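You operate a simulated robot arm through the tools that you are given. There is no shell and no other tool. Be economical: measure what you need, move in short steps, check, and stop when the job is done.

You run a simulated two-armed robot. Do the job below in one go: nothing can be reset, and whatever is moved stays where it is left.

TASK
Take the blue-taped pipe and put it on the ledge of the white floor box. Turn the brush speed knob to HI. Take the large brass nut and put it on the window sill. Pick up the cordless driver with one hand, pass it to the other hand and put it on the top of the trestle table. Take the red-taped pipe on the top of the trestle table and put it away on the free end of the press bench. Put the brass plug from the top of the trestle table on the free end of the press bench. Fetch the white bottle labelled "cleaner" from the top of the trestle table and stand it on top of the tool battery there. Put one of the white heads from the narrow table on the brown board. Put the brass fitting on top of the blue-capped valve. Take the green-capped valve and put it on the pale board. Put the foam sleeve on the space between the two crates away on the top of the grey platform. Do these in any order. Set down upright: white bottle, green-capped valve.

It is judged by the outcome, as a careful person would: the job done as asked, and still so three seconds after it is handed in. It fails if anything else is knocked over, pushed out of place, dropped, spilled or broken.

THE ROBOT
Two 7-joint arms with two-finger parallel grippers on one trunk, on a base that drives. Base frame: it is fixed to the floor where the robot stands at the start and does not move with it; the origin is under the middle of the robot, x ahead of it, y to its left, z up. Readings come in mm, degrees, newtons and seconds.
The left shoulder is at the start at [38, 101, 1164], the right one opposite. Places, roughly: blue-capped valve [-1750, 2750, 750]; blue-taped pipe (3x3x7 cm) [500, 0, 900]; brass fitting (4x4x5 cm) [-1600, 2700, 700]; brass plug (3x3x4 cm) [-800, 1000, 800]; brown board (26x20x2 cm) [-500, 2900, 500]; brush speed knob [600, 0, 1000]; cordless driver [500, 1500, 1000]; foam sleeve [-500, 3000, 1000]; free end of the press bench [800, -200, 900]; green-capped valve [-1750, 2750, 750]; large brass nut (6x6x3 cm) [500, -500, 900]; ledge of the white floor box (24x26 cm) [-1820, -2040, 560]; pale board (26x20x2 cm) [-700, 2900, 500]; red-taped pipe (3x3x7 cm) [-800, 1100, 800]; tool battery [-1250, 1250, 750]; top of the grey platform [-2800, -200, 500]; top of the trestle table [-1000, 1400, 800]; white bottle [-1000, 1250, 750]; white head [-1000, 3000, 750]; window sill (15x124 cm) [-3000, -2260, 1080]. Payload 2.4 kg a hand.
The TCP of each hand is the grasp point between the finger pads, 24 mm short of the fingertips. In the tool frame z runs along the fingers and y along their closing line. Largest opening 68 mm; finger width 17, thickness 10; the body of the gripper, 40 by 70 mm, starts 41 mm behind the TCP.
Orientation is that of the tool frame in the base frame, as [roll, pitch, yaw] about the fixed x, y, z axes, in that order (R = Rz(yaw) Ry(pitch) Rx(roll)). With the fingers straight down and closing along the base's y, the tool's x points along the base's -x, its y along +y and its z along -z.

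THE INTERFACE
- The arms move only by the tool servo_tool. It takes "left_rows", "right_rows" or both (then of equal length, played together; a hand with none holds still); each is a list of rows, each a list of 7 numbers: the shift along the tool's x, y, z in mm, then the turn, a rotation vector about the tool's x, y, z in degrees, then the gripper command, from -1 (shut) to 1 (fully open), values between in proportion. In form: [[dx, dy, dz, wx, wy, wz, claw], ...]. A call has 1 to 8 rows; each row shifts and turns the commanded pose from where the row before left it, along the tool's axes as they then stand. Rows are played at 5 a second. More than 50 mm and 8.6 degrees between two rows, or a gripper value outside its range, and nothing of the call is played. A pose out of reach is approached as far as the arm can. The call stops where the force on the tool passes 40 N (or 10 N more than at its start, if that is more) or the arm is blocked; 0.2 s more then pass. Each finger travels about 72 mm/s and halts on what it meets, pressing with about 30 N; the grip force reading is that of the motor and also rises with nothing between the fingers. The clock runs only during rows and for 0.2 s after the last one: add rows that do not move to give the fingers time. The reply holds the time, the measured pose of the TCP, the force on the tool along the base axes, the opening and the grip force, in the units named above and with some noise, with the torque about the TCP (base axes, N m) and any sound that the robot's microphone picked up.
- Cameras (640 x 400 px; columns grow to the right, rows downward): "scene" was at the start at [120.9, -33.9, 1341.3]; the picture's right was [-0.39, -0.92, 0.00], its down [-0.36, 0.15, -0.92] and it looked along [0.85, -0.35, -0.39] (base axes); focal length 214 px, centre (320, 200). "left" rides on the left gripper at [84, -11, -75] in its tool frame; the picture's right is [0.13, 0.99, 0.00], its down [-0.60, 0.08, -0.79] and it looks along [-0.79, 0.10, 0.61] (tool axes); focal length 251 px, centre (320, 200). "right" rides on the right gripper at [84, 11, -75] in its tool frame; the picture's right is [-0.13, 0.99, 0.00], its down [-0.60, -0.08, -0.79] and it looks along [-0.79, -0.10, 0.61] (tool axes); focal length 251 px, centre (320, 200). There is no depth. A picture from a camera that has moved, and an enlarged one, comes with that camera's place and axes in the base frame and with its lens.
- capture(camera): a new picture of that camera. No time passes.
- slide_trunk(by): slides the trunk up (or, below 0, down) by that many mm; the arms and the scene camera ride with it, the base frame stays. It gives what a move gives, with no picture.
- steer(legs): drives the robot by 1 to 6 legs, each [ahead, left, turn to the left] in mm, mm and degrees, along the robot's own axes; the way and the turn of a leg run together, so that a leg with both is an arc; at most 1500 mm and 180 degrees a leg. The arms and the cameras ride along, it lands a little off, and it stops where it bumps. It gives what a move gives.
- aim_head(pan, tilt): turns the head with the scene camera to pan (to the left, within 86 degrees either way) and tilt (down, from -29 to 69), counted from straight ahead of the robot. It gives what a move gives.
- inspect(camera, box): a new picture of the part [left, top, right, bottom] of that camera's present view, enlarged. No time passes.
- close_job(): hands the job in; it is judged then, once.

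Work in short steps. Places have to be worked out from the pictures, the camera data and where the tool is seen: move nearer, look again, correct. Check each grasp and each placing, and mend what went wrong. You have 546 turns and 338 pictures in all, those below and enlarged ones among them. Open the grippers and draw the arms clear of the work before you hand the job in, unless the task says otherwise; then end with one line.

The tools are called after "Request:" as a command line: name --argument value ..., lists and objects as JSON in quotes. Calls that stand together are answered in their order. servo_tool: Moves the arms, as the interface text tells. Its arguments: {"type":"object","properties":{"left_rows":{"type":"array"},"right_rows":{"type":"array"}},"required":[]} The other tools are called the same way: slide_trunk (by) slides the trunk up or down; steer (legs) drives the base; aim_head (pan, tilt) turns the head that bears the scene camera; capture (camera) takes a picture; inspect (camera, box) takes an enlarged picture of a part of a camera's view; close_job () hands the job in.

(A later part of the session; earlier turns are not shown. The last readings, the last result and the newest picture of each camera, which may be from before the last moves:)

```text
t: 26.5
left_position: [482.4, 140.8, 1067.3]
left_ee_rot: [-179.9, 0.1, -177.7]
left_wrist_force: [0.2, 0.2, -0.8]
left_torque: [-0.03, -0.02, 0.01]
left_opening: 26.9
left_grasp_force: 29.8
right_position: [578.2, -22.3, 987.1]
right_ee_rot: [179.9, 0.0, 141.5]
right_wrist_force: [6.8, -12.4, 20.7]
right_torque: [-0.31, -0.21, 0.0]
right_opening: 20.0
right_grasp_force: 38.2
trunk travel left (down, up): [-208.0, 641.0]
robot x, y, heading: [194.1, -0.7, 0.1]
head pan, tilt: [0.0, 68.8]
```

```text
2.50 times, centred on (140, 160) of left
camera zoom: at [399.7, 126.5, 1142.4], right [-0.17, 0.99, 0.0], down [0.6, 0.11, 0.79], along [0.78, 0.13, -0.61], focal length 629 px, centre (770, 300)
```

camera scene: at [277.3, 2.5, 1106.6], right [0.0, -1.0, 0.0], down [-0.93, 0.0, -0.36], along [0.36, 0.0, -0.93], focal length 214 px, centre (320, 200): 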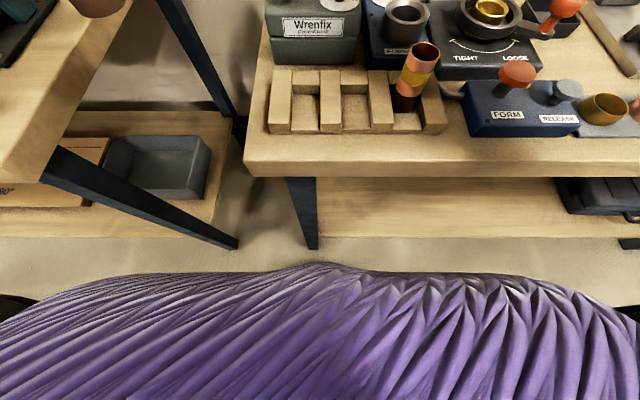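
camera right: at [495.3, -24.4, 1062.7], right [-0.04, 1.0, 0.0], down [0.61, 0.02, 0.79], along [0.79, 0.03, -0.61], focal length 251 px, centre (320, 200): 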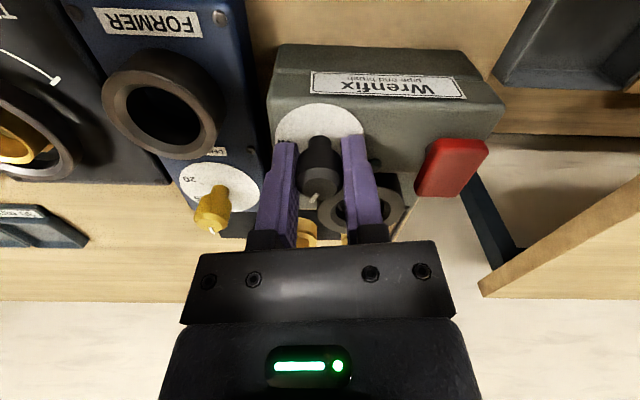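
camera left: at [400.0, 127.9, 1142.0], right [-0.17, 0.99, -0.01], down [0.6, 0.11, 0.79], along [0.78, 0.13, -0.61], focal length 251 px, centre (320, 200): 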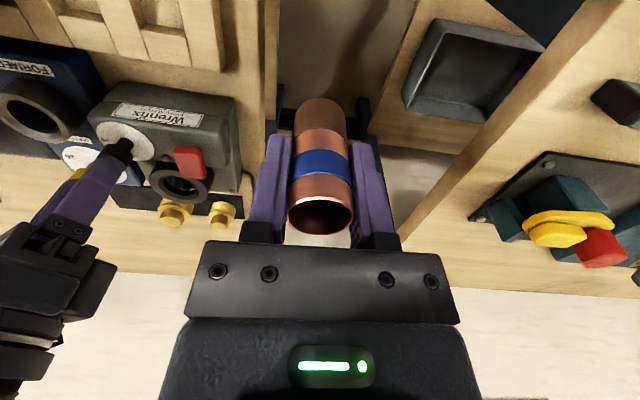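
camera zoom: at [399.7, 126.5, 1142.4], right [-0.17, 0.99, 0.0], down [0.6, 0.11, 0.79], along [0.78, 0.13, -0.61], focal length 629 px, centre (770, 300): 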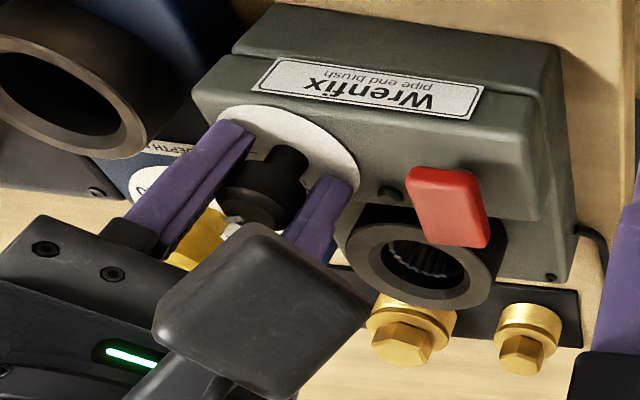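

The pointer now stands about 62° clockwise; HI is around 80°. I turn 18° more and then open to look.

Request:
servo_tool --right_rows '[[0, 0, 0, 0, 0, 6, -0.6], [0, 0, 0, 0, 0, 6, -0.6], [0, 0, 0, 0, 0, 6, -0.6], [0, 0, 0, 0, 0, 0, -0.6], [0, 0, 0, 0, 0, 0, 0], [0, 0, 0, 0, 0, 0, 0]]'

Request:
servo_tool --right_rows '[[0, 0, -20, 0, 0, 0, 0], [0, 0, -20, 0, 0, -8, 0], [0, 0, 0, 0, 0, -8, 0], [0, 0, 0, 0, 0, -8, 0], [0, 0, 0, 0, 0, -8, 0], [0, 0, 0, 0, 0, -8, 0], [0, 0, 0, 0, 0, -8, 0], [0, 0, 0, 0, 0, 0, 0]]'

Request:
inspect --camera "right" --box '[240, 60, 400, 200]'

Request:
inspect --camera "left" --box '[20, 80, 260, 240]'

```text
t: 27.9
left_position: [482.5, 142.4, 1067.4]
left_ee_rot: [-179.7, 0.1, -177.6]
left_wrist_force: [-0.4, 0.5, 0.4]
left_torque: [0.0, -0.02, 0.0]
left_opening: 26.9
left_grasp_force: 29.4
right_position: [578.0, -20.1, 985.7]
right_ee_rot: [-179.8, 0.0, 123.7]
right_wrist_force: [-1.9, -0.6, 1.3]
right_torque: [0.01, 0.01, 0.05]
right_opening: 33.4
right_grasp_force: 0.1
trunk travel left (down, up): [-208.0, 641.0]
robot x, y, heading: [193.5, -0.5, -0.0]
head pan, tilt: [0.0, 68.8]
```

```text
t: 29.7
left_position: [483.2, 140.5, 1066.5]
left_ee_rot: [-179.6, 0.1, -177.6]
left_wrist_force: [0.0, 0.0, 0.2]
left_torque: [-0.04, 0.01, 0.02]
left_opening: 26.6
left_grasp_force: 30.1
right_position: [578.6, -19.9, 1027.2]
right_ee_rot: [-179.9, -0.2, 171.8]
right_wrist_force: [1.0, 0.0, -0.2]
right_torque: [0.01, 0.03, -0.03]
right_opening: 34.0
right_grasp_force: 0.1
trunk travel left (down, up): [-208.0, 641.0]
robot x, y, heading: [188.8, 0.8, 0.3]
head pan, tilt: [0.0, 68.8]
```

```text
2.86 times, centred on (320, 130) of right
camera zoom: at [498.2, 1.8, 1102.2], right [0.27, 0.96, 0.0], down [0.59, -0.16, 0.79], along [0.76, -0.22, -0.61], focal length 718 px, centre (320, 400)
```

zoom: 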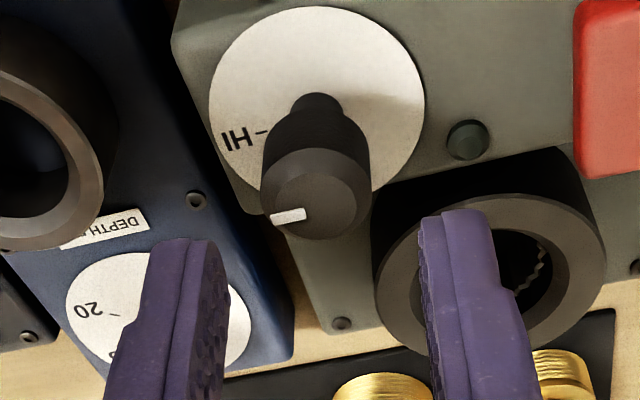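

```text
2.50 times, centred on (140, 160) of left
camera zoom: at [399.9, 128.1, 1142.0], right [-0.17, 0.99, -0.01], down [0.6, 0.11, 0.79], along [0.78, 0.13, -0.61], focal length 629 px, centre (770, 300)
```

zoom: 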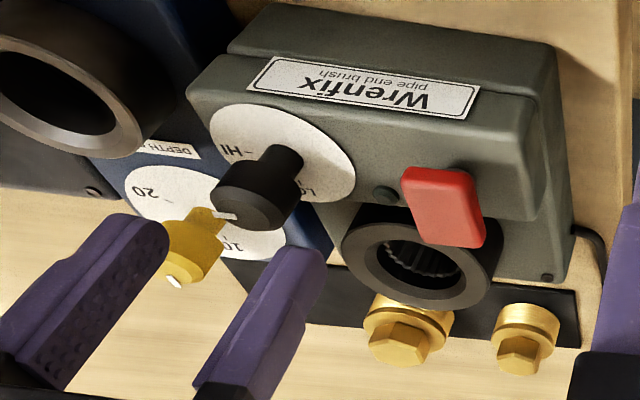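

The pointer is now near HI. I zoom in strongly to compare mark and tick.

Request:
inspect --camera "right" --box '[288, 58, 352, 148]'

Request:
inspect --camera "left" --box '[90, 110, 170, 180]'

```text
4.44 times, centred on (320, 103) of right
camera zoom: at [498.2, 1.8, 1102.2], right [0.27, 0.96, 0.0], down [0.59, -0.16, 0.79], along [0.76, -0.22, -0.61], focal length 1118 px, centre (320, 631)
```

zoom: 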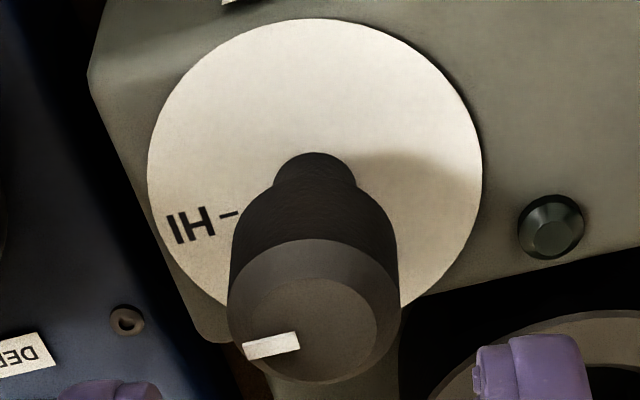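

```text
5.71 times, centred on (130, 145) of left
camera zoom: at [399.9, 128.1, 1142.0], right [-0.17, 0.99, -0.01], down [0.6, 0.11, 0.79], along [0.78, 0.13, -0.61], focal length 1437 px, centre (1406, 514)
```

zoom: 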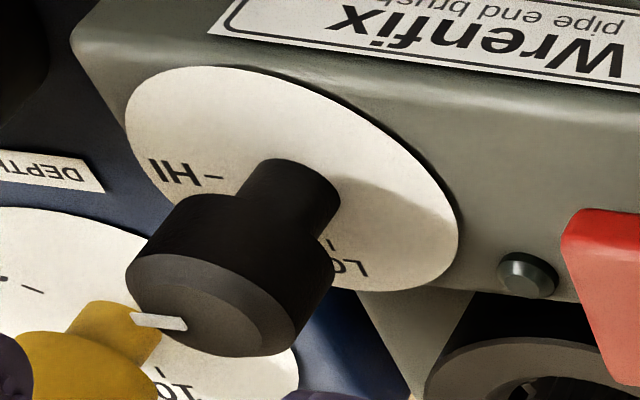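

The mark lines up with the HI tick; the knob is done. I raise the right hand, square it, and drive back a little and right toward the nut.

Request:
servo_tool --right_rows '[[0, 0, -30, 0, 0, -8, 1], [10, -20, -30, 0, 0, 0, 1], [30, -30, 0, 0, 0, 0, 1], [30, -30, 0, 0, 0, 0, 1], [30, -30, 0, 0, 0, 0, 1], [0, -20, 0, 0, 0, 0, 1], [0, 0, 0, 0, 0, 0, 1]]'

Request:
steer --legs '[[-60, 0, 0], [0, -370, 0]]'

Request:
capture --camera "scene"

Request:
capture --camera "right"

```text
t: 31.3
left_position: [483.4, 141.3, 1066.8]
left_ee_rot: [-179.7, 0.1, -177.6]
left_wrist_force: [0.4, -0.1, -0.7]
left_torque: [-0.04, -0.02, -0.03]
left_opening: 26.8
left_grasp_force: 30.5
right_position: [478.5, -148.5, 1087.8]
right_ee_rot: [-179.8, 0.0, 179.7]
right_wrist_force: [-0.5, 0.5, 0.1]
right_torque: [0.02, 0.02, -0.02]
right_opening: 68.0
right_grasp_force: 0.0
trunk travel left (down, up): [-208.0, 641.0]
robot x, y, heading: [188.3, 2.8, 0.3]
head pan, tilt: [0.0, 68.8]
```

```text
t: 34.2
left_position: [424.0, -227.8, 1066.9]
left_ee_rot: [-179.7, 0.1, -177.7]
left_wrist_force: [-0.7, -0.8, -0.5]
left_torque: [0.04, -0.01, -0.01]
left_opening: 26.8
left_grasp_force: 29.6
right_position: [418.8, -517.3, 1087.2]
right_ee_rot: [-179.9, -0.1, 179.5]
right_wrist_force: [-0.2, 1.3, -0.1]
right_torque: [0.02, 0.02, -0.01]
right_opening: 67.9
right_grasp_force: 0.1
trunk travel left (down, up): [-208.0, 641.0]
robot x, y, heading: [130.8, -366.2, 0.1]
head pan, tilt: [0.0, 68.8]
```

```text
297 pictures are left
camera scene: at [258.1, -365.1, 1106.6], right [0.0, -1.0, 0.0], down [-0.93, 0.0, -0.36], along [0.36, 0.0, -0.93], focal length 214 px, centre (320, 200)
```

scene: 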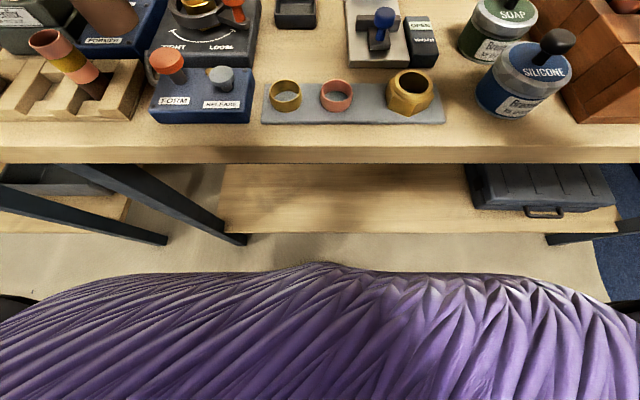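

```text
296 pictures are left
camera right: at [335.8, -505.6, 1163.1], right [0.14, 0.99, 0.0], down [0.6, -0.08, 0.79], along [0.78, -0.11, -0.61], focal length 251 px, centre (320, 200)
```

right: 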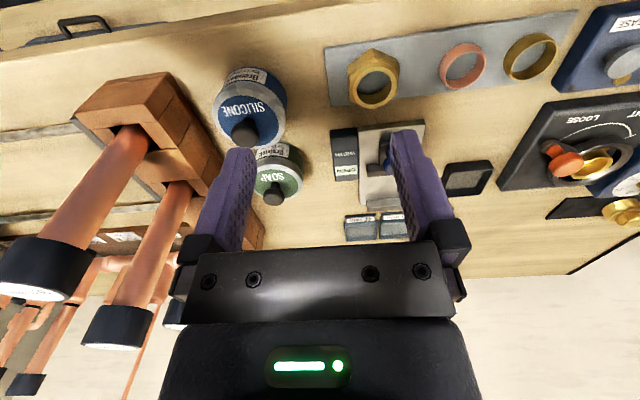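

Both views put the nut at about [466,-470], top z≈930. I zoom to see how its flats lie.

Request:
inspect --camera "right" --box '[320, 30, 430, 120]'

Request:
inspect --camera "scene" --box '[370, 55, 460, 130]'

```text
4.44 times, centred on (375, 75) of right
camera zoom: at [335.8, -505.6, 1163.1], right [0.14, 0.99, 0.0], down [0.6, -0.08, 0.79], along [0.78, -0.11, -0.61], focal length 1118 px, centre (76, 756)
```

zoom: 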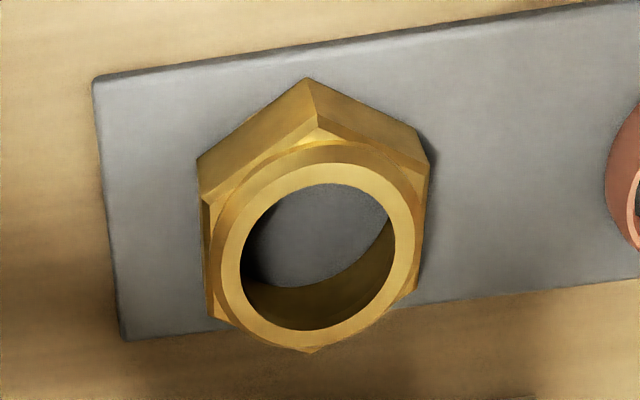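

```text
5.33 times, centred on (415, 92) of scene
camera zoom: at [258.1, -365.1, 1106.6], right [0.0, -1.0, 0.0], down [-0.93, 0.0, -0.36], along [0.36, 0.0, -0.93], focal length 1144 px, centre (-187, 773)
```

zoom: 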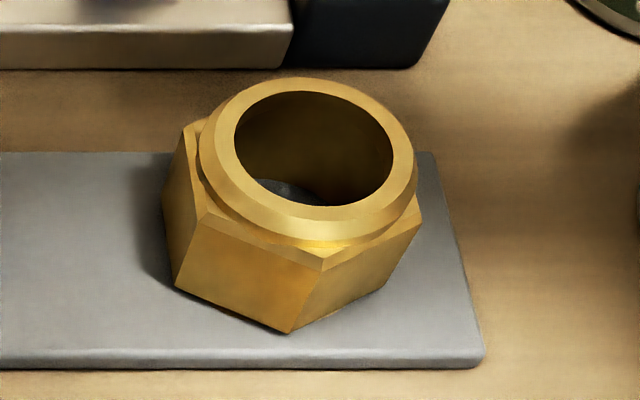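

The nut's flats face left and right, good for my fingers; its top triangulates to [474,-471,919]. I move over it to z≈990 and recheck.

Request:
servo_tool --right_rows '[[-28, 23, 0, 0, 0, 0, 1], [-28, 23, 0, 0, 0, 0, 1], [0, 0, 45, 0, 0, 0, 1], [0, 0, 45, 0, 0, 0, 1], [0, 0, 0, 0, 0, 0, 1]]'

Request:
capture --camera "right"

Request:
capture --camera "scene"

```text
t: 35.4
left_position: [425.4, -226.8, 1066.4]
left_ee_rot: [-179.7, 0.1, -177.7]
left_wrist_force: [-0.7, 1.2, -0.2]
left_torque: [-0.03, 0.04, 0.0]
left_opening: 26.9
left_grasp_force: 30.2
right_position: [473.8, -470.8, 998.5]
right_ee_rot: [-180.0, -0.1, 179.5]
right_wrist_force: [1.0, 0.2, 0.2]
right_torque: [-0.04, -0.03, 0.02]
right_opening: 68.0
right_grasp_force: 0.2
trunk travel left (down, up): [-208.0, 641.0]
robot x, y, heading: [130.7, -366.3, -0.0]
head pan, tilt: [0.0, 68.8]
```

```text
293 pictures are left
camera right: at [391.0, -459.8, 1074.1], right [0.14, 0.99, 0.0], down [0.6, -0.08, 0.79], along [0.78, -0.11, -0.61], focal length 251 px, centre (320, 200)
```

right: 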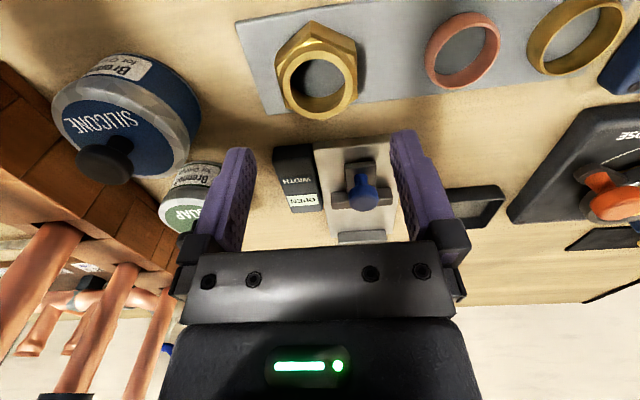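

```text
292 pictures are left
camera scene: at [258.2, -365.0, 1106.6], right [0.0, -1.0, 0.0], down [-0.93, 0.0, -0.36], along [0.36, 0.0, -0.93], focal length 214 px, centre (320, 200)
```

scene: 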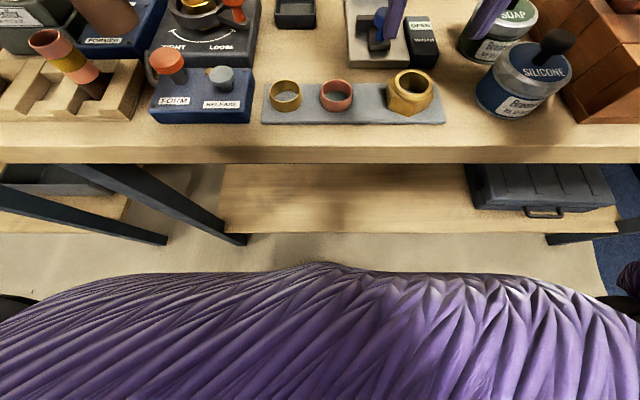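

The nut is nearly under the TCP at [472,-473]. I descend to z≈940 and check.

Request:
servo_tool --right_rows '[[2, -2, 30, 0, 0, 0, 1], [0, 0, 28, 0, 0, 0, 1], [0, 0, 0, 0, 0, 0, 1]]'

Request:
capture --camera "right"

```text
t: 36.2
left_position: [423.6, -226.8, 1065.6]
left_ee_rot: [-179.7, 0.0, -177.7]
left_wrist_force: [-0.3, 0.2, -1.1]
left_torque: [0.02, -0.01, 0.01]
left_opening: 27.1
left_grasp_force: 30.5
right_position: [471.0, -474.6, 940.9]
right_ee_rot: [-179.9, -0.1, 179.6]
right_wrist_force: [0.2, 0.5, -0.1]
right_torque: [0.05, 0.04, -0.07]
right_opening: 68.1
right_grasp_force: 0.2
trunk travel left (down, up): [-208.0, 641.0]
robot x, y, heading: [132.3, -366.3, -0.1]
head pan, tilt: [0.0, 68.8]
```

```text
291 pictures are left
camera right: at [388.7, -463.4, 1016.9], right [0.14, 0.99, 0.0], down [0.6, -0.08, 0.79], along [0.78, -0.11, -0.61], focal length 251 px, centre (320, 200)
```

right: 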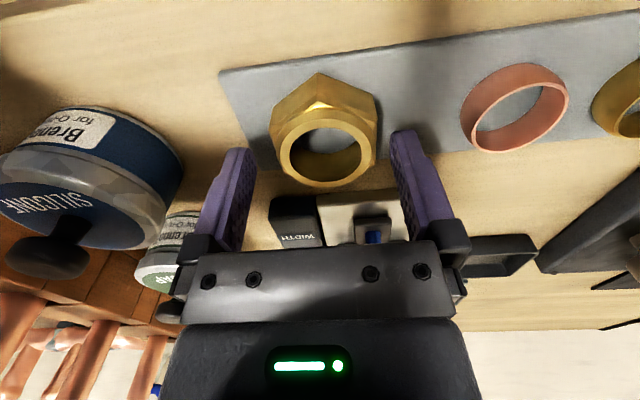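

Refined: nut at [468,-471.5], top 926. I centre, descend to z≈924 and close.

Request:
servo_tool --right_rows '[[3, 3, 9, 0, 0, 0, 1], [0, 0, 8, 0, 0, 0, 1], [0, 0, 0, 0, 0, 0, 1], [0, 0, 0, 0, 0, 0, -1], [0, 0, 0, 0, 0, 0, -1], [0, 0, 0, 0, 0, 0, -1]]'

Request:
capture --camera "right"

```text
t: 36.8
left_position: [423.0, -225.2, 1068.8]
left_ee_rot: [-179.7, 0.2, -177.7]
left_wrist_force: [0.3, 0.1, -0.1]
left_torque: [-0.01, 0.01, -0.03]
left_opening: 26.8
left_grasp_force: 30.4
right_position: [469.1, -471.7, 929.3]
right_ee_rot: [-179.9, 0.7, 179.5]
right_wrist_force: [-6.4, -1.1, 20.8]
right_torque: [-0.66, 0.3, -0.1]
right_opening: 67.9
right_grasp_force: 0.0
trunk travel left (down, up): [-208.0, 641.0]
robot x, y, heading: [131.9, -363.5, 0.1]
head pan, tilt: [0.0, 68.8]
stopped in row 2 (right hand): the force on the tool passed its limit at 59 N (the readings are from after the stop); the commanded pose is now the measured one
```

```text
290 pictures are left
camera right: at [385.1, -460.0, 1004.3], right [0.14, 0.99, 0.0], down [0.59, -0.08, 0.8], along [0.79, -0.11, -0.6], focal length 251 px, centre (320, 200)
```

right: 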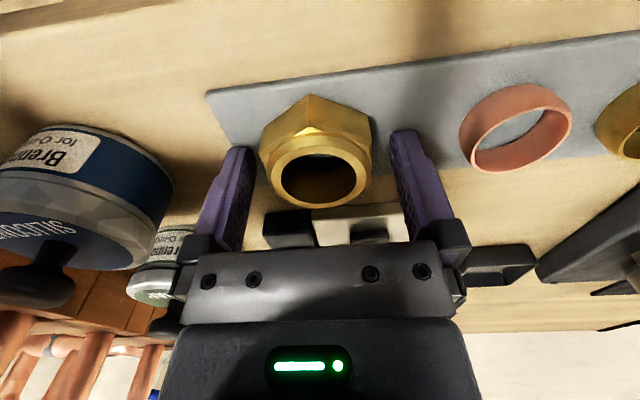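

A fingertip touched down at tip height 905, likely the plate under the nut. I rise 3 mm, shift 1.5 mm and close.

Request:
servo_tool --right_rows '[[0, -1, -3, 0, -0.7, 0, 1], [0, 0, 0, 0, 0, 0, 0.5], [0, 0, 0, 0, 0, 0, 0], [0, 0, 0, 0, 0, 0, -1], [0, 0, 0, 0, 0, 0, -1]]'

Request:
capture --camera "right"

```text
t: 38.0
left_position: [424.7, -227.3, 1066.4]
left_ee_rot: [-179.7, 0.1, -177.7]
left_wrist_force: [-0.6, 0.5, -0.5]
left_torque: [0.02, -0.03, 0.01]
left_opening: 27.1
left_grasp_force: 29.9
right_position: [471.5, -471.5, 932.4]
right_ee_rot: [179.9, 1.1, 179.5]
right_wrist_force: [0.1, 0.2, -0.5]
right_torque: [0.0, 0.02, -0.01]
right_opening: 51.6
right_grasp_force: 29.4
trunk travel left (down, up): [-208.0, 641.0]
robot x, y, heading: [130.6, -368.8, 0.1]
head pan, tilt: [0.0, 68.8]
```

```text
289 pictures are left
camera right: at [386.7, -460.8, 1004.9], right [0.14, 0.99, 0.0], down [0.59, -0.08, 0.81], along [0.8, -0.11, -0.59], focal length 251 px, centre (320, 200)
```

right: 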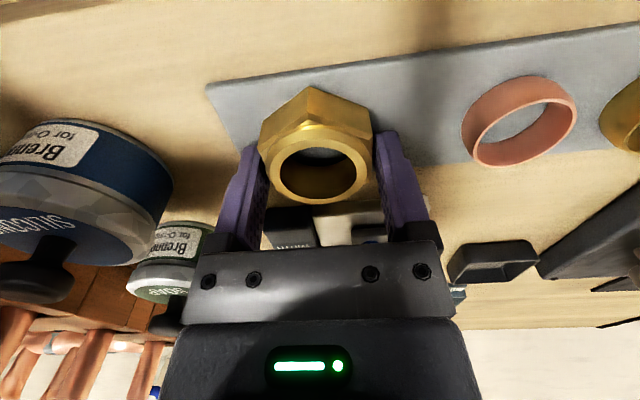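

The nut is held across the flats (51.6 mm). I lift it 110 mm.

Request:
servo_tool --right_rows '[[0, 0, -30, 0, 0, 0, -1], [0, 0, -40, 0, 0, 0, -1], [0, 0, -40, 0, 0, 0, -1], [0, 0, 0, 0, 0, 0, -1]]'

Request:
capture --camera "right"

```text
t: 39.0
left_position: [424.1, -226.3, 1066.9]
left_ee_rot: [-179.7, 0.2, -177.6]
left_wrist_force: [-0.2, 0.0, -0.2]
left_torque: [-0.01, 0.01, 0.01]
left_opening: 26.7
left_grasp_force: 30.1
right_position: [468.2, -472.1, 1042.5]
right_ee_rot: [179.9, 1.2, 179.5]
right_wrist_force: [0.2, 0.5, 0.2]
right_torque: [0.05, -0.01, 0.01]
right_opening: 0.0
right_grasp_force: 23.4
trunk travel left (down, up): [-208.0, 641.0]
robot x, y, heading: [133.5, -366.5, 0.2]
head pan, tilt: [0.0, 68.8]
```

```text
288 pictures are left
camera right: at [384.2, -461.6, 1115.3], right [0.14, 0.99, 0.0], down [0.59, -0.08, 0.81], along [0.8, -0.11, -0.59], focal length 251 px, centre (320, 200)
```

right: 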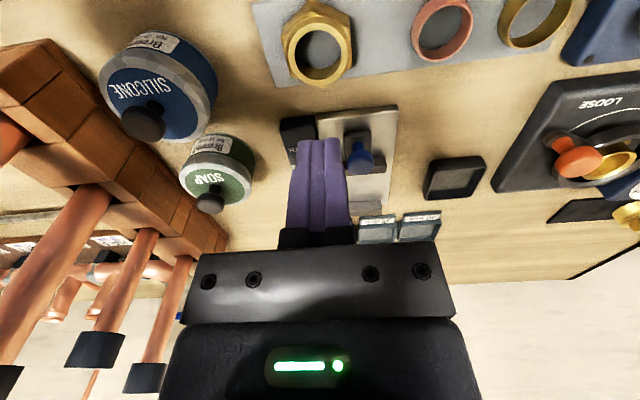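

The fingers slipped off: the nut is still on its plate. I reopen and come down again, this time checking the tip height with the scene camera.

Request:
servo_tool --right_rows '[[0, 0, 0, 0, -1.2, 0, 1], [0, 0, 40, 0, 0, 0, 1], [0, 0, 40, 0, 0, 0, 1], [0, 0, 20, 0, 0, 0, 1], [0, 0, 0, 0, 0, 0, 1]]'

Request:
inspect --camera "scene" --box '[330, 20, 490, 140]'

Request:
capture --camera "right"

Request:
capture --camera "left"

```text
t: 40.2
left_position: [425.7, -226.3, 1067.0]
left_ee_rot: [-179.7, 0.1, -177.7]
left_wrist_force: [0.5, 0.5, -0.8]
left_torque: [-0.01, -0.01, -0.01]
left_opening: 26.6
left_grasp_force: 29.8
right_position: [471.6, -471.0, 942.1]
right_ee_rot: [-180.0, 2.4, 179.5]
right_wrist_force: [0.1, -0.7, -0.5]
right_torque: [0.02, 0.03, -0.01]
right_opening: 67.9
right_grasp_force: 0.1
trunk travel left (down, up): [-208.0, 641.0]
robot x, y, heading: [131.5, -366.2, 0.0]
head pan, tilt: [0.0, 68.8]
```

```text
3.33 times, centred on (410, 80) of scene
camera zoom: at [258.2, -365.1, 1106.6], right [0.0, -1.0, 0.0], down [-0.93, 0.0, -0.36], along [0.36, 0.0, -0.93], focal length 715 px, centre (20, 600)
```

zoom: 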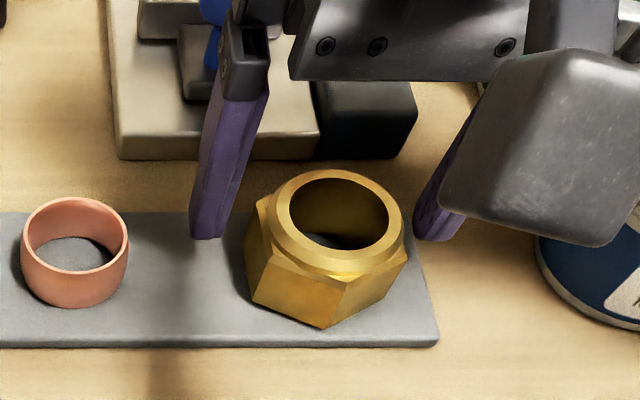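

```text
286 pictures are left
camera right: at [385.4, -460.6, 1013.6], right [0.14, 0.99, 0.01], down [0.57, -0.08, 0.82], along [0.81, -0.11, -0.58], focal length 251 px, centre (320, 200)
```

right: 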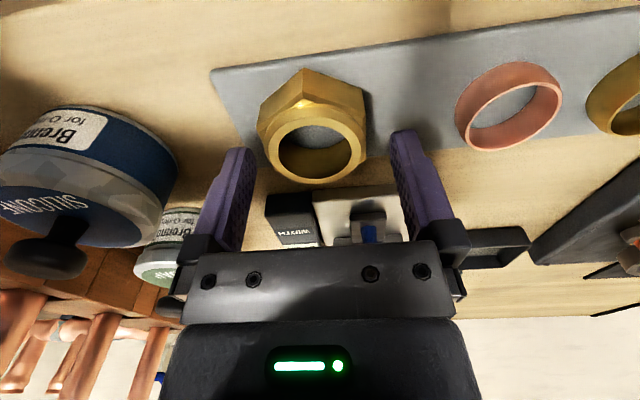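

```text
285 pictures are left
camera left: at [340.9, -239.8, 1142.0], right [-0.17, 0.99, -0.01], down [0.6, 0.11, 0.79], along [0.78, 0.13, -0.61], focal length 251 px, centre (320, 200)
```

left: 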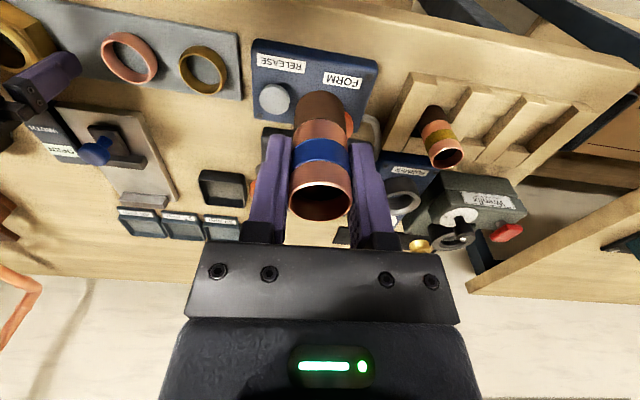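

Views suggest the nut's top is nearer 932 and its centre nearer x≈463, so I had gripped off-centre. I level the hand, shift to x≈463, lower to 931 and close again.

Request:
servo_tool --right_rows '[[8, -1, 0, 0, 2.4, 0, 1], [0, 0, 6, 0, 0, 0, 1], [0, 0, 5, 0, 0, 0, 1], [0, 0, 0, 0, 0, 0, 1]]'

Request:
capture --camera "right"

Request:
inspect --camera "scene" --box '[330, 20, 490, 140]'

```text
t: 41.2
left_position: [424.9, -226.6, 1066.6]
left_ee_rot: [-179.6, 0.1, -177.6]
left_wrist_force: [0.6, -0.3, 0.1]
left_torque: [-0.04, 0.0, 0.0]
left_opening: 26.5
left_grasp_force: 30.4
right_position: [464.0, -472.4, 930.9]
right_ee_rot: [-180.0, -0.1, 179.5]
right_wrist_force: [0.4, -0.2, 0.5]
right_torque: [0.0, 0.01, -0.02]
right_opening: 68.0
right_grasp_force: 0.1
trunk travel left (down, up): [-208.0, 641.0]
robot x, y, heading: [131.2, -365.0, -0.2]
head pan, tilt: [0.0, 68.8]
```

```text
284 pictures are left
camera right: at [381.4, -462.3, 1006.2], right [0.14, 0.99, 0.0], down [0.6, -0.08, 0.79], along [0.79, -0.11, -0.61], focal length 251 px, centre (320, 200)
```

right: 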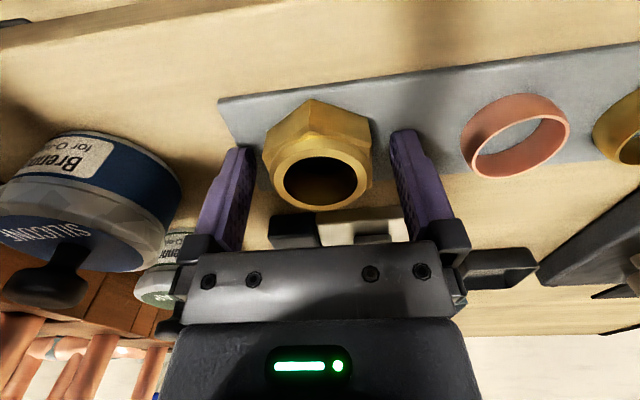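

```text
3.33 times, centred on (410, 80) of scene
camera zoom: at [258.2, -365.0, 1106.6], right [0.0, -1.0, 0.0], down [-0.93, 0.0, -0.36], along [0.36, 0.0, -0.93], focal length 715 px, centre (20, 600)
```

zoom: 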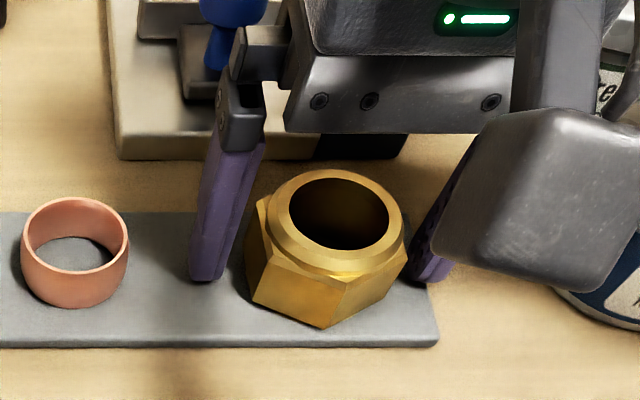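

Looking closely, the earlier contact was a fingertip on the hex's shoulder: the nut sits lower and at about [476,-477], and I had gripped only its collar. I rise, re-centre there and look again.

Request:
servo_tool --right_rows '[[0, 0, -14, 0, 0, 0, 1], [-12, -4.5, 0, 0, 0, 0, 1], [0, 0, 0, 0, 0, 0, 1]]'

Request:
inspect --camera "right" --box '[190, 60, 450, 230]'

Request:
inspect --camera "scene" --box '[330, 20, 490, 140]'

```text
t: 42.0
left_position: [423.3, -227.9, 1066.4]
left_ee_rot: [-179.7, 0.1, -177.7]
left_wrist_force: [0.0, -0.5, -1.0]
left_torque: [0.04, 0.01, 0.02]
left_opening: 26.5
left_grasp_force: 30.3
right_position: [477.2, -477.2, 944.4]
right_ee_rot: [-180.0, 0.0, 179.5]
right_wrist_force: [0.0, 0.8, 0.5]
right_torque: [-0.01, -0.02, 0.03]
right_opening: 68.0
right_grasp_force: 0.1
trunk travel left (down, up): [-208.0, 641.0]
robot x, y, heading: [134.1, -368.0, 0.1]
head pan, tilt: [0.0, 68.8]
```

```text
2.35 times, centred on (320, 145) of right
camera zoom: at [393.9, -466.5, 1019.9], right [0.14, 0.99, 0.0], down [0.6, -0.08, 0.79], along [0.79, -0.11, -0.61], focal length 592 px, centre (320, 329)
```

zoom: 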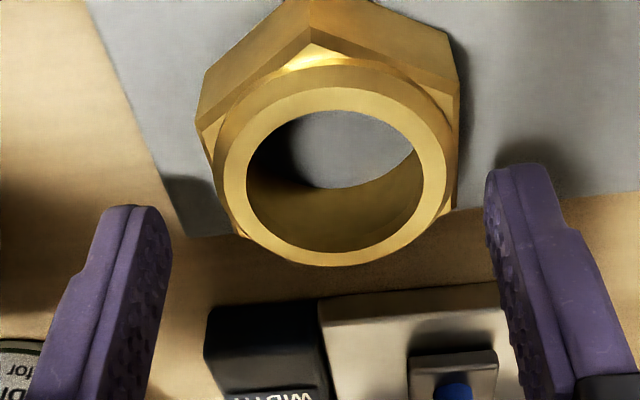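

```text
3.33 times, centred on (410, 80) of scene
camera zoom: at [258.2, -365.1, 1106.5], right [0.0, -1.0, 0.0], down [-0.93, 0.0, -0.36], along [0.36, 0.0, -0.93], focal length 715 px, centre (20, 600)
```

zoom: 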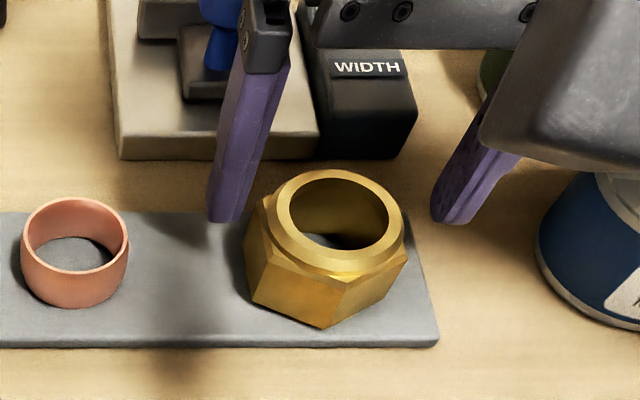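

Combining scene and wrist rays gives the nut's top at [465,-474,930] with 52 mm flats. I centre there, go down to z≈929, close and lift slowly.

Request:
servo_tool --right_rows '[[12, 3, 0, 0, 0, 0, 1], [0, 0, 8, 0, 0, 0, 1], [0, 0, 6, 0, 0, 0, 1], [0, 0, 0, 0, 0, 0, 1], [0, 0, 0, 0, 0, 0, -1], [0, 0, 0, 0, 0, 0, -1], [0, 0, 0, 0, 0, 0, -1]]'

Request:
inspect --camera "scene" --box '[330, 20, 490, 140]'

Request:
capture --camera "right"

```text
t: 43.6
left_position: [423.3, -226.6, 1067.7]
left_ee_rot: [-179.7, 0.2, -177.8]
left_wrist_force: [0.3, -0.5, -0.6]
left_torque: [0.0, 0.02, -0.01]
left_opening: 26.7
left_grasp_force: 30.0
right_position: [463.9, -474.9, 931.6]
right_ee_rot: [179.9, 0.2, 179.5]
right_wrist_force: [0.6, -0.6, 2.1]
right_torque: [-0.02, -0.14, 0.02]
right_opening: 51.3
right_grasp_force: 30.2
trunk travel left (down, up): [-208.0, 641.0]
robot x, y, heading: [133.7, -368.5, 0.1]
head pan, tilt: [0.0, 68.8]
```

```text
3.33 times, centred on (410, 80) of scene
camera zoom: at [257.6, -364.8, 1106.7], right [0.0, -1.0, 0.0], down [-0.93, 0.0, -0.36], along [0.36, 0.0, -0.93], focal length 715 px, centre (20, 600)
```

zoom: 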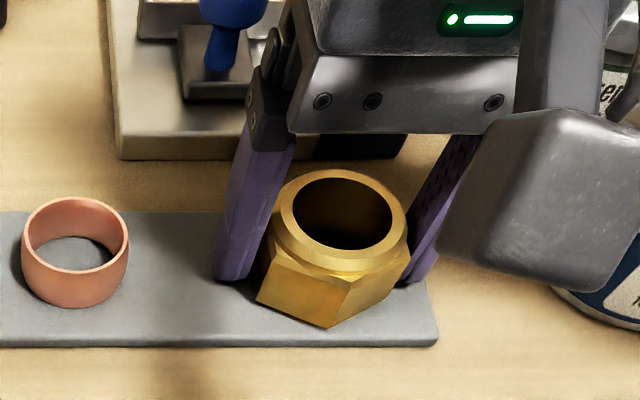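

```text
279 pictures are left
camera right: at [381.3, -463.2, 1006.1], right [0.14, 0.99, 0.0], down [0.6, -0.08, 0.79], along [0.79, -0.11, -0.61], focal length 251 px, centre (320, 200)
```

right: 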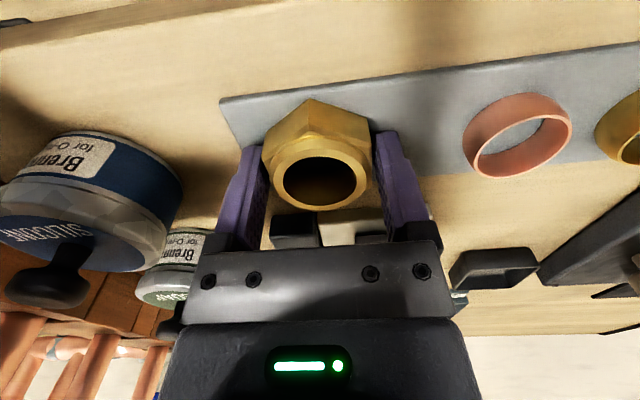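

Now the fingers sit squarely on the flats, reaching low. I lift slowly and check.

Request:
servo_tool --right_rows '[[0, 0, -5, 0, 0, 0, -1], [0, 0, -8, 0, 0, 0, -1], [0, 0, -10, 0, 0, 0, -1], [0, 0, -15, 0, 0, 0, -1], [0, 0, 0, 0, 0, 0, -1]]'

Request:
capture --camera "right"

```text
t: 44.8
left_position: [424.3, -226.4, 1065.7]
left_ee_rot: [-179.7, 0.1, -177.6]
left_wrist_force: [-0.2, -0.5, -0.9]
left_torque: [0.0, -0.02, 0.0]
left_opening: 26.6
left_grasp_force: 30.6
right_position: [465.9, -473.8, 969.0]
right_ee_rot: [179.8, 0.1, 179.5]
right_wrist_force: [-0.5, 0.4, -1.0]
right_torque: [0.0, 0.0, 0.02]
right_opening: 51.6
right_grasp_force: 30.1
trunk travel left (down, up): [-208.0, 641.0]
robot x, y, heading: [133.1, -368.4, -0.2]
head pan, tilt: [0.0, 68.8]
```

```text
278 pictures are left
camera right: at [382.8, -463.4, 1044.6], right [0.14, 0.99, 0.0], down [0.6, -0.08, 0.79], along [0.79, -0.11, -0.61], focal length 251 px, centre (320, 200)
```

right: 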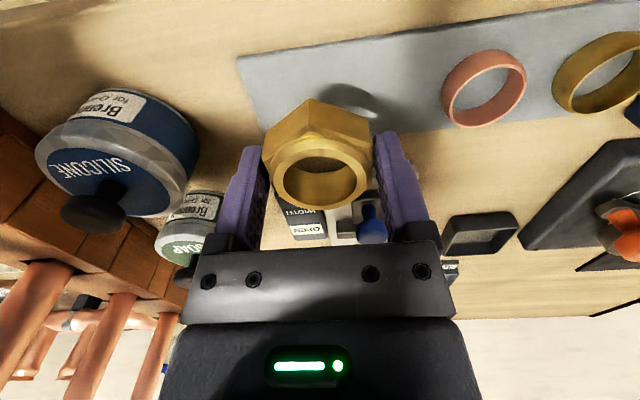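

The nut is held. I raise it and back the robot away from the bench, then turn round toward the rear-right to look.

Request:
servo_tool --right_rows '[[0, 0, -20, 0, 0, 0, -1], [0, 0, -25, 0, 0, 0, -1], [0, 0, -25, 0, 0, 0, -1], [0, 0, -20, 0, 0, 0, -1], [0, 0, 0, 0, 0, 0, -1]]'

Request:
steer --legs '[[-500, 0, 0]]'

Request:
aim_head --pan -84 --tilt 15

Request:
capture --camera "scene"

```text
t: 46.0
left_position: [423.9, -227.5, 1067.9]
left_ee_rot: [-179.8, 0.2, -177.8]
left_wrist_force: [0.4, 1.0, -1.0]
left_torque: [-0.02, 0.0, 0.04]
left_opening: 26.8
left_grasp_force: 30.0
right_position: [464.3, -474.6, 1058.1]
right_ee_rot: [180.0, 0.0, 179.6]
right_wrist_force: [0.3, 0.7, -1.1]
right_torque: [-0.01, 0.03, -0.03]
right_opening: 51.6
right_grasp_force: 29.9
trunk travel left (down, up): [-208.0, 641.0]
robot x, y, heading: [131.7, -369.2, 0.0]
head pan, tilt: [0.0, 68.8]
```

```text
t: 48.9
left_position: [-79.8, -226.7, 1065.9]
left_ee_rot: [-179.7, 0.2, -177.6]
left_wrist_force: [-0.1, -0.1, -1.2]
left_torque: [-0.02, 0.05, -0.03]
left_opening: 26.9
left_grasp_force: 30.1
right_position: [-38.8, -476.0, 1058.9]
right_ee_rot: [-180.0, -0.1, 179.5]
right_wrist_force: [-0.1, -0.1, -0.8]
right_torque: [0.0, -0.01, 0.0]
right_opening: 51.9
right_grasp_force: 29.9
trunk travel left (down, up): [-208.0, 641.0]
robot x, y, heading: [-369.0, -368.0, 0.6]
head pan, tilt: [0.0, 68.8]
```

```text
t: 50.5
left_position: [-79.2, -225.5, 1067.6]
left_ee_rot: [-179.7, 0.2, -177.6]
left_wrist_force: [0.6, 0.5, 0.2]
left_torque: [0.01, 0.01, 0.05]
left_opening: 26.8
left_grasp_force: 29.9
right_position: [-38.5, -474.4, 1058.5]
right_ee_rot: [180.0, 0.1, 179.5]
right_wrist_force: [0.7, 1.0, -0.2]
right_torque: [0.0, 0.04, -0.02]
right_opening: 51.8
right_grasp_force: 30.2
trunk travel left (down, up): [-208.0, 641.0]
robot x, y, heading: [-371.7, -367.9, 0.0]
head pan, tilt: [-84.0, 15.0]
```

```text
277 pictures are left
camera scene: at [-291.1, -458.6, 1182.2], right [-0.99, -0.11, 0.0], down [-0.03, 0.26, -0.97], along [0.1, -0.96, -0.26], focal length 214 px, centre (320, 200)
```

scene: 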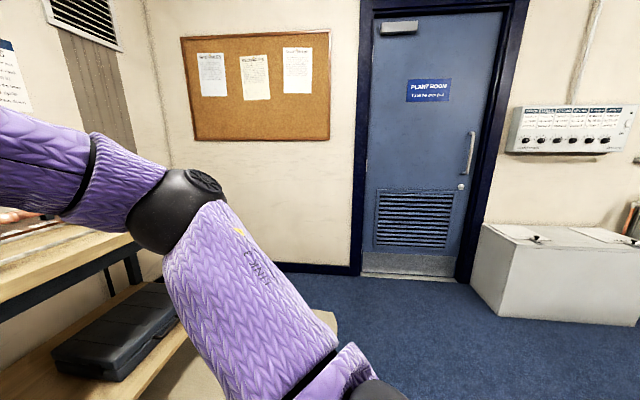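

The white floor box is visible at the rear right. I turn right 120° on the spot and look ahead.

Request:
steer --legs '[[0, 0, -130]]'

Request:
aim_head --pan 0 --tilt 15

Request:
capture --camera "scene"

Request:
aim_head --pan -50 --tilt 15

Request:
capture --camera "scene"

```text
t: 56.3
left_position: [-448.0, -683.4, 1067.2]
left_ee_rot: [-179.7, 0.0, 53.4]
left_wrist_force: [0.5, -0.3, -0.3]
left_torque: [-0.01, -0.02, 0.0]
left_opening: 26.8
left_grasp_force: 29.9
right_position: [-665.7, -559.4, 1058.4]
right_ee_rot: [-180.0, 0.0, 50.5]
right_wrist_force: [0.2, 1.5, -0.9]
right_torque: [0.03, 0.01, -0.01]
right_opening: 51.9
right_grasp_force: 30.2
trunk travel left (down, up): [-208.0, 641.0]
robot x, y, heading: [-373.8, -367.8, -128.8]
head pan, tilt: [-84.0, 15.0]
```

```text
t: 57.9
left_position: [-447.6, -684.5, 1067.6]
left_ee_rot: [-179.6, 0.1, 53.3]
left_wrist_force: [0.2, 0.4, -0.7]
left_torque: [0.0, -0.02, 0.0]
left_opening: 26.8
left_grasp_force: 30.7
right_position: [-665.8, -558.9, 1057.9]
right_ee_rot: [-180.0, 0.0, 50.5]
right_wrist_force: [-0.1, -0.2, -0.8]
right_torque: [0.01, 0.01, -0.02]
right_opening: 52.0
right_grasp_force: 30.3
trunk travel left (down, up): [-208.0, 641.0]
robot x, y, heading: [-370.5, -368.7, -129.0]
head pan, tilt: [0.0, 15.0]
```

```text
276 pictures are left
camera scene: at [-474.5, -493.2, 1182.2], right [-0.78, 0.63, 0.0], down [0.16, 0.2, -0.97], along [-0.61, -0.75, -0.26], focal length 214 px, centre (320, 200)
```

scene: 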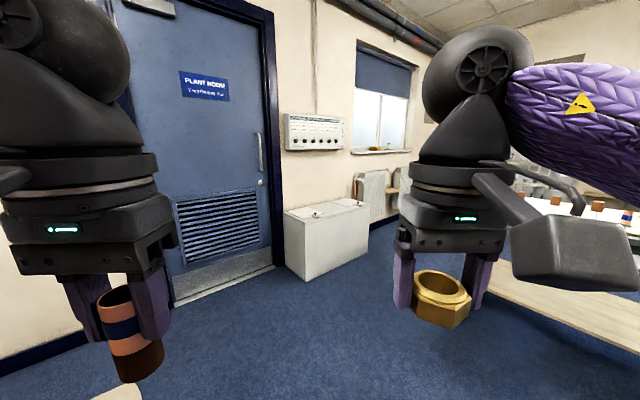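

```text
t: 59.0
left_position: [-446.9, -684.4, 1066.4]
left_ee_rot: [-179.7, 0.1, 53.2]
left_wrist_force: [-0.4, -0.7, 0.3]
left_torque: [-0.01, -0.01, 0.01]
left_opening: 26.8
left_grasp_force: 30.5
right_position: [-664.8, -558.6, 1058.3]
right_ee_rot: [-180.0, 0.0, 50.5]
right_wrist_force: [-0.6, 0.4, -0.8]
right_torque: [-0.04, -0.02, 0.0]
right_opening: 51.8
right_grasp_force: 29.9
trunk travel left (down, up): [-208.0, 641.0]
robot x, y, heading: [-368.4, -367.8, -129.3]
head pan, tilt: [-50.0, 15.0]
```

```text
275 pictures are left
camera scene: at [-509.1, -422.3, 1182.2], right [-0.02, 1.0, 0.0], down [0.26, 0.01, -0.97], along [-0.97, -0.02, -0.26], focal length 214 px, centre (320, 200)
```

scene: 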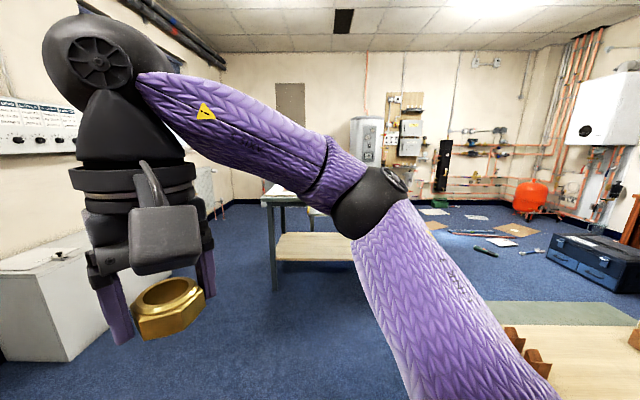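

The route to the white box looks clear. I drive diagonally to about [-1700,-1300] and face it (heading -90°).

Request:
steer --legs '[[790, -220, 0], [780, -220, 39]]'

Request:
aim_head --pan 0 --tilt 30

Request:
capture --camera "scene"

```text
t: 67.4
left_position: [-1341.1, -1811.1, 1066.6]
left_ee_rot: [-179.8, 0.1, 93.7]
left_wrist_force: [-0.1, -0.4, -0.5]
left_torque: [-0.03, -0.03, -0.02]
left_opening: 26.5
left_grasp_force: 30.1
right_position: [-1588.6, -1856.2, 1058.1]
right_ee_rot: [-180.0, 0.0, 90.9]
right_wrist_force: [0.0, 0.2, -1.6]
right_torque: [0.0, 0.0, -0.01]
right_opening: 51.7
right_grasp_force: 29.9
trunk travel left (down, up): [-208.0, 641.0]
robot x, y, heading: [-1485.2, -1521.2, -88.4]
head pan, tilt: [-50.0, 15.0]
```

```text
t: 68.6
left_position: [-1340.9, -1810.5, 1065.8]
left_ee_rot: [-179.7, 0.0, 93.7]
left_wrist_force: [0.6, 0.2, 0.6]
left_torque: [0.02, -0.03, 0.0]
left_opening: 26.6
left_grasp_force: 30.2
right_position: [-1588.3, -1856.7, 1058.3]
right_ee_rot: [179.9, 0.0, 91.0]
right_wrist_force: [-0.3, 0.5, -1.2]
right_torque: [0.02, -0.03, 0.0]
right_opening: 51.7
right_grasp_force: 30.3
trunk travel left (down, up): [-208.0, 641.0]
robot x, y, heading: [-1489.2, -1523.4, -88.5]
head pan, tilt: [0.0, 30.0]
```

```text
274 pictures are left
camera scene: at [-1484.2, -1680.0, 1158.0], right [-1.0, -0.02, 0.0], down [-0.01, 0.5, -0.87], along [0.02, -0.87, -0.5], focal length 214 px, centre (320, 200)
```

scene: 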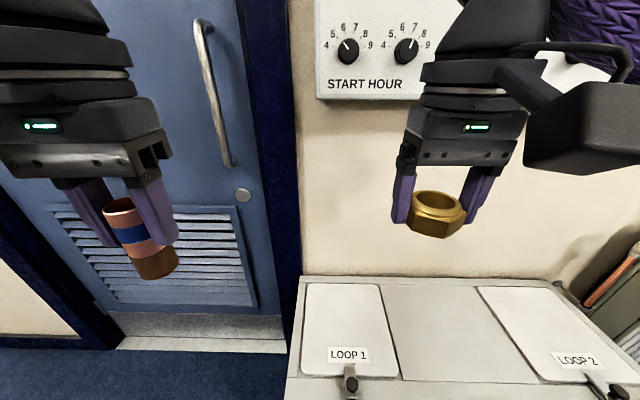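

The plain ledge lies between the LOOP 1 and LOOP 2 lids, centred near [-1820,-2030]. I shift right 400 mm so the left hand can reach it.

Request:
steer --legs '[[0, -400, -1.5], [60, 0, 0]]'

Request:
aim_head --pan 0 --tilt 60

Request:
capture --camera "scene"

Request:
aim_head --pan -45 --tilt 25

Request:
capture --camera "scene"

```text
t: 71.7
left_position: [-1758.8, -1877.7, 1067.0]
left_ee_rot: [-179.7, 0.0, 92.3]
left_wrist_force: [-0.4, 0.3, -0.3]
left_torque: [0.0, 0.0, 0.0]
left_opening: 26.5
left_grasp_force: 30.3
right_position: [-2005.8, -1918.1, 1058.8]
right_ee_rot: [180.0, 0.0, 89.5]
right_wrist_force: [0.2, 0.2, -1.6]
right_torque: [-0.01, 0.01, 0.02]
right_opening: 51.8
right_grasp_force: 30.0
trunk travel left (down, up): [-208.0, 641.0]
robot x, y, heading: [-1902.5, -1583.1, -90.1]
head pan, tilt: [0.0, 30.0]
```

```text
t: 72.7
left_position: [-1757.5, -1878.5, 1066.3]
left_ee_rot: [-179.8, 0.1, 92.3]
left_wrist_force: [-0.8, 0.2, -1.1]
left_torque: [0.03, 0.03, 0.03]
left_opening: 26.9
left_grasp_force: 30.4
right_position: [-2005.9, -1918.4, 1057.9]
right_ee_rot: [180.0, 0.1, 89.5]
right_wrist_force: [0.3, 0.9, -1.3]
right_torque: [0.02, 0.01, 0.04]
right_opening: 51.5
right_grasp_force: 30.1
trunk travel left (down, up): [-208.0, 641.0]
robot x, y, heading: [-1902.6, -1584.8, -89.8]
head pan, tilt: [0.0, 60.0]
```

```text
273 pictures are left
camera scene: at [-1897.9, -1720.2, 1116.0], right [-1.0, 0.0, 0.0], down [0.0, 0.87, -0.5], along [0.0, -0.5, -0.87], focal length 214 px, centre (320, 200)
```

scene: 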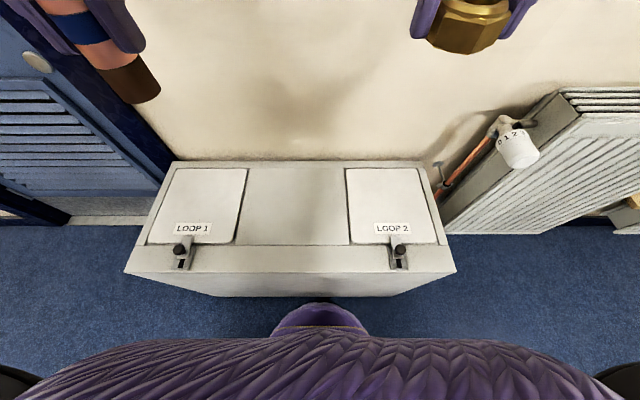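

```text
t: 73.8
left_position: [-1758.2, -1878.7, 1065.8]
left_ee_rot: [-179.6, 0.1, 92.3]
left_wrist_force: [-0.6, 0.5, -0.3]
left_torque: [0.0, 0.01, 0.0]
left_opening: 26.8
left_grasp_force: 29.8
right_position: [-2005.2, -1918.7, 1058.6]
right_ee_rot: [-179.9, -0.1, 89.5]
right_wrist_force: [-0.1, 0.3, -1.1]
right_torque: [-0.01, -0.01, 0.06]
right_opening: 51.5
right_grasp_force: 30.5
trunk travel left (down, up): [-208.0, 641.0]
robot x, y, heading: [-1901.2, -1586.0, -90.0]
head pan, tilt: [-45.0, 25.0]
```

```text
272 pictures are left
camera scene: at [-1963.0, -1718.8, 1165.9], right [-0.71, 0.71, 0.0], down [0.3, 0.3, -0.91], along [-0.64, -0.64, -0.42], focal length 214 px, centre (320, 200)
```

scene: 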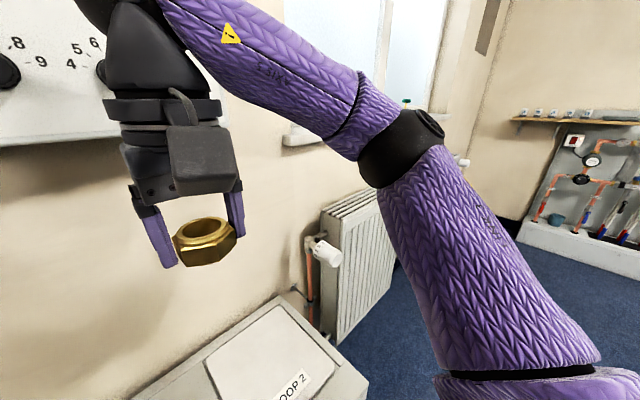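

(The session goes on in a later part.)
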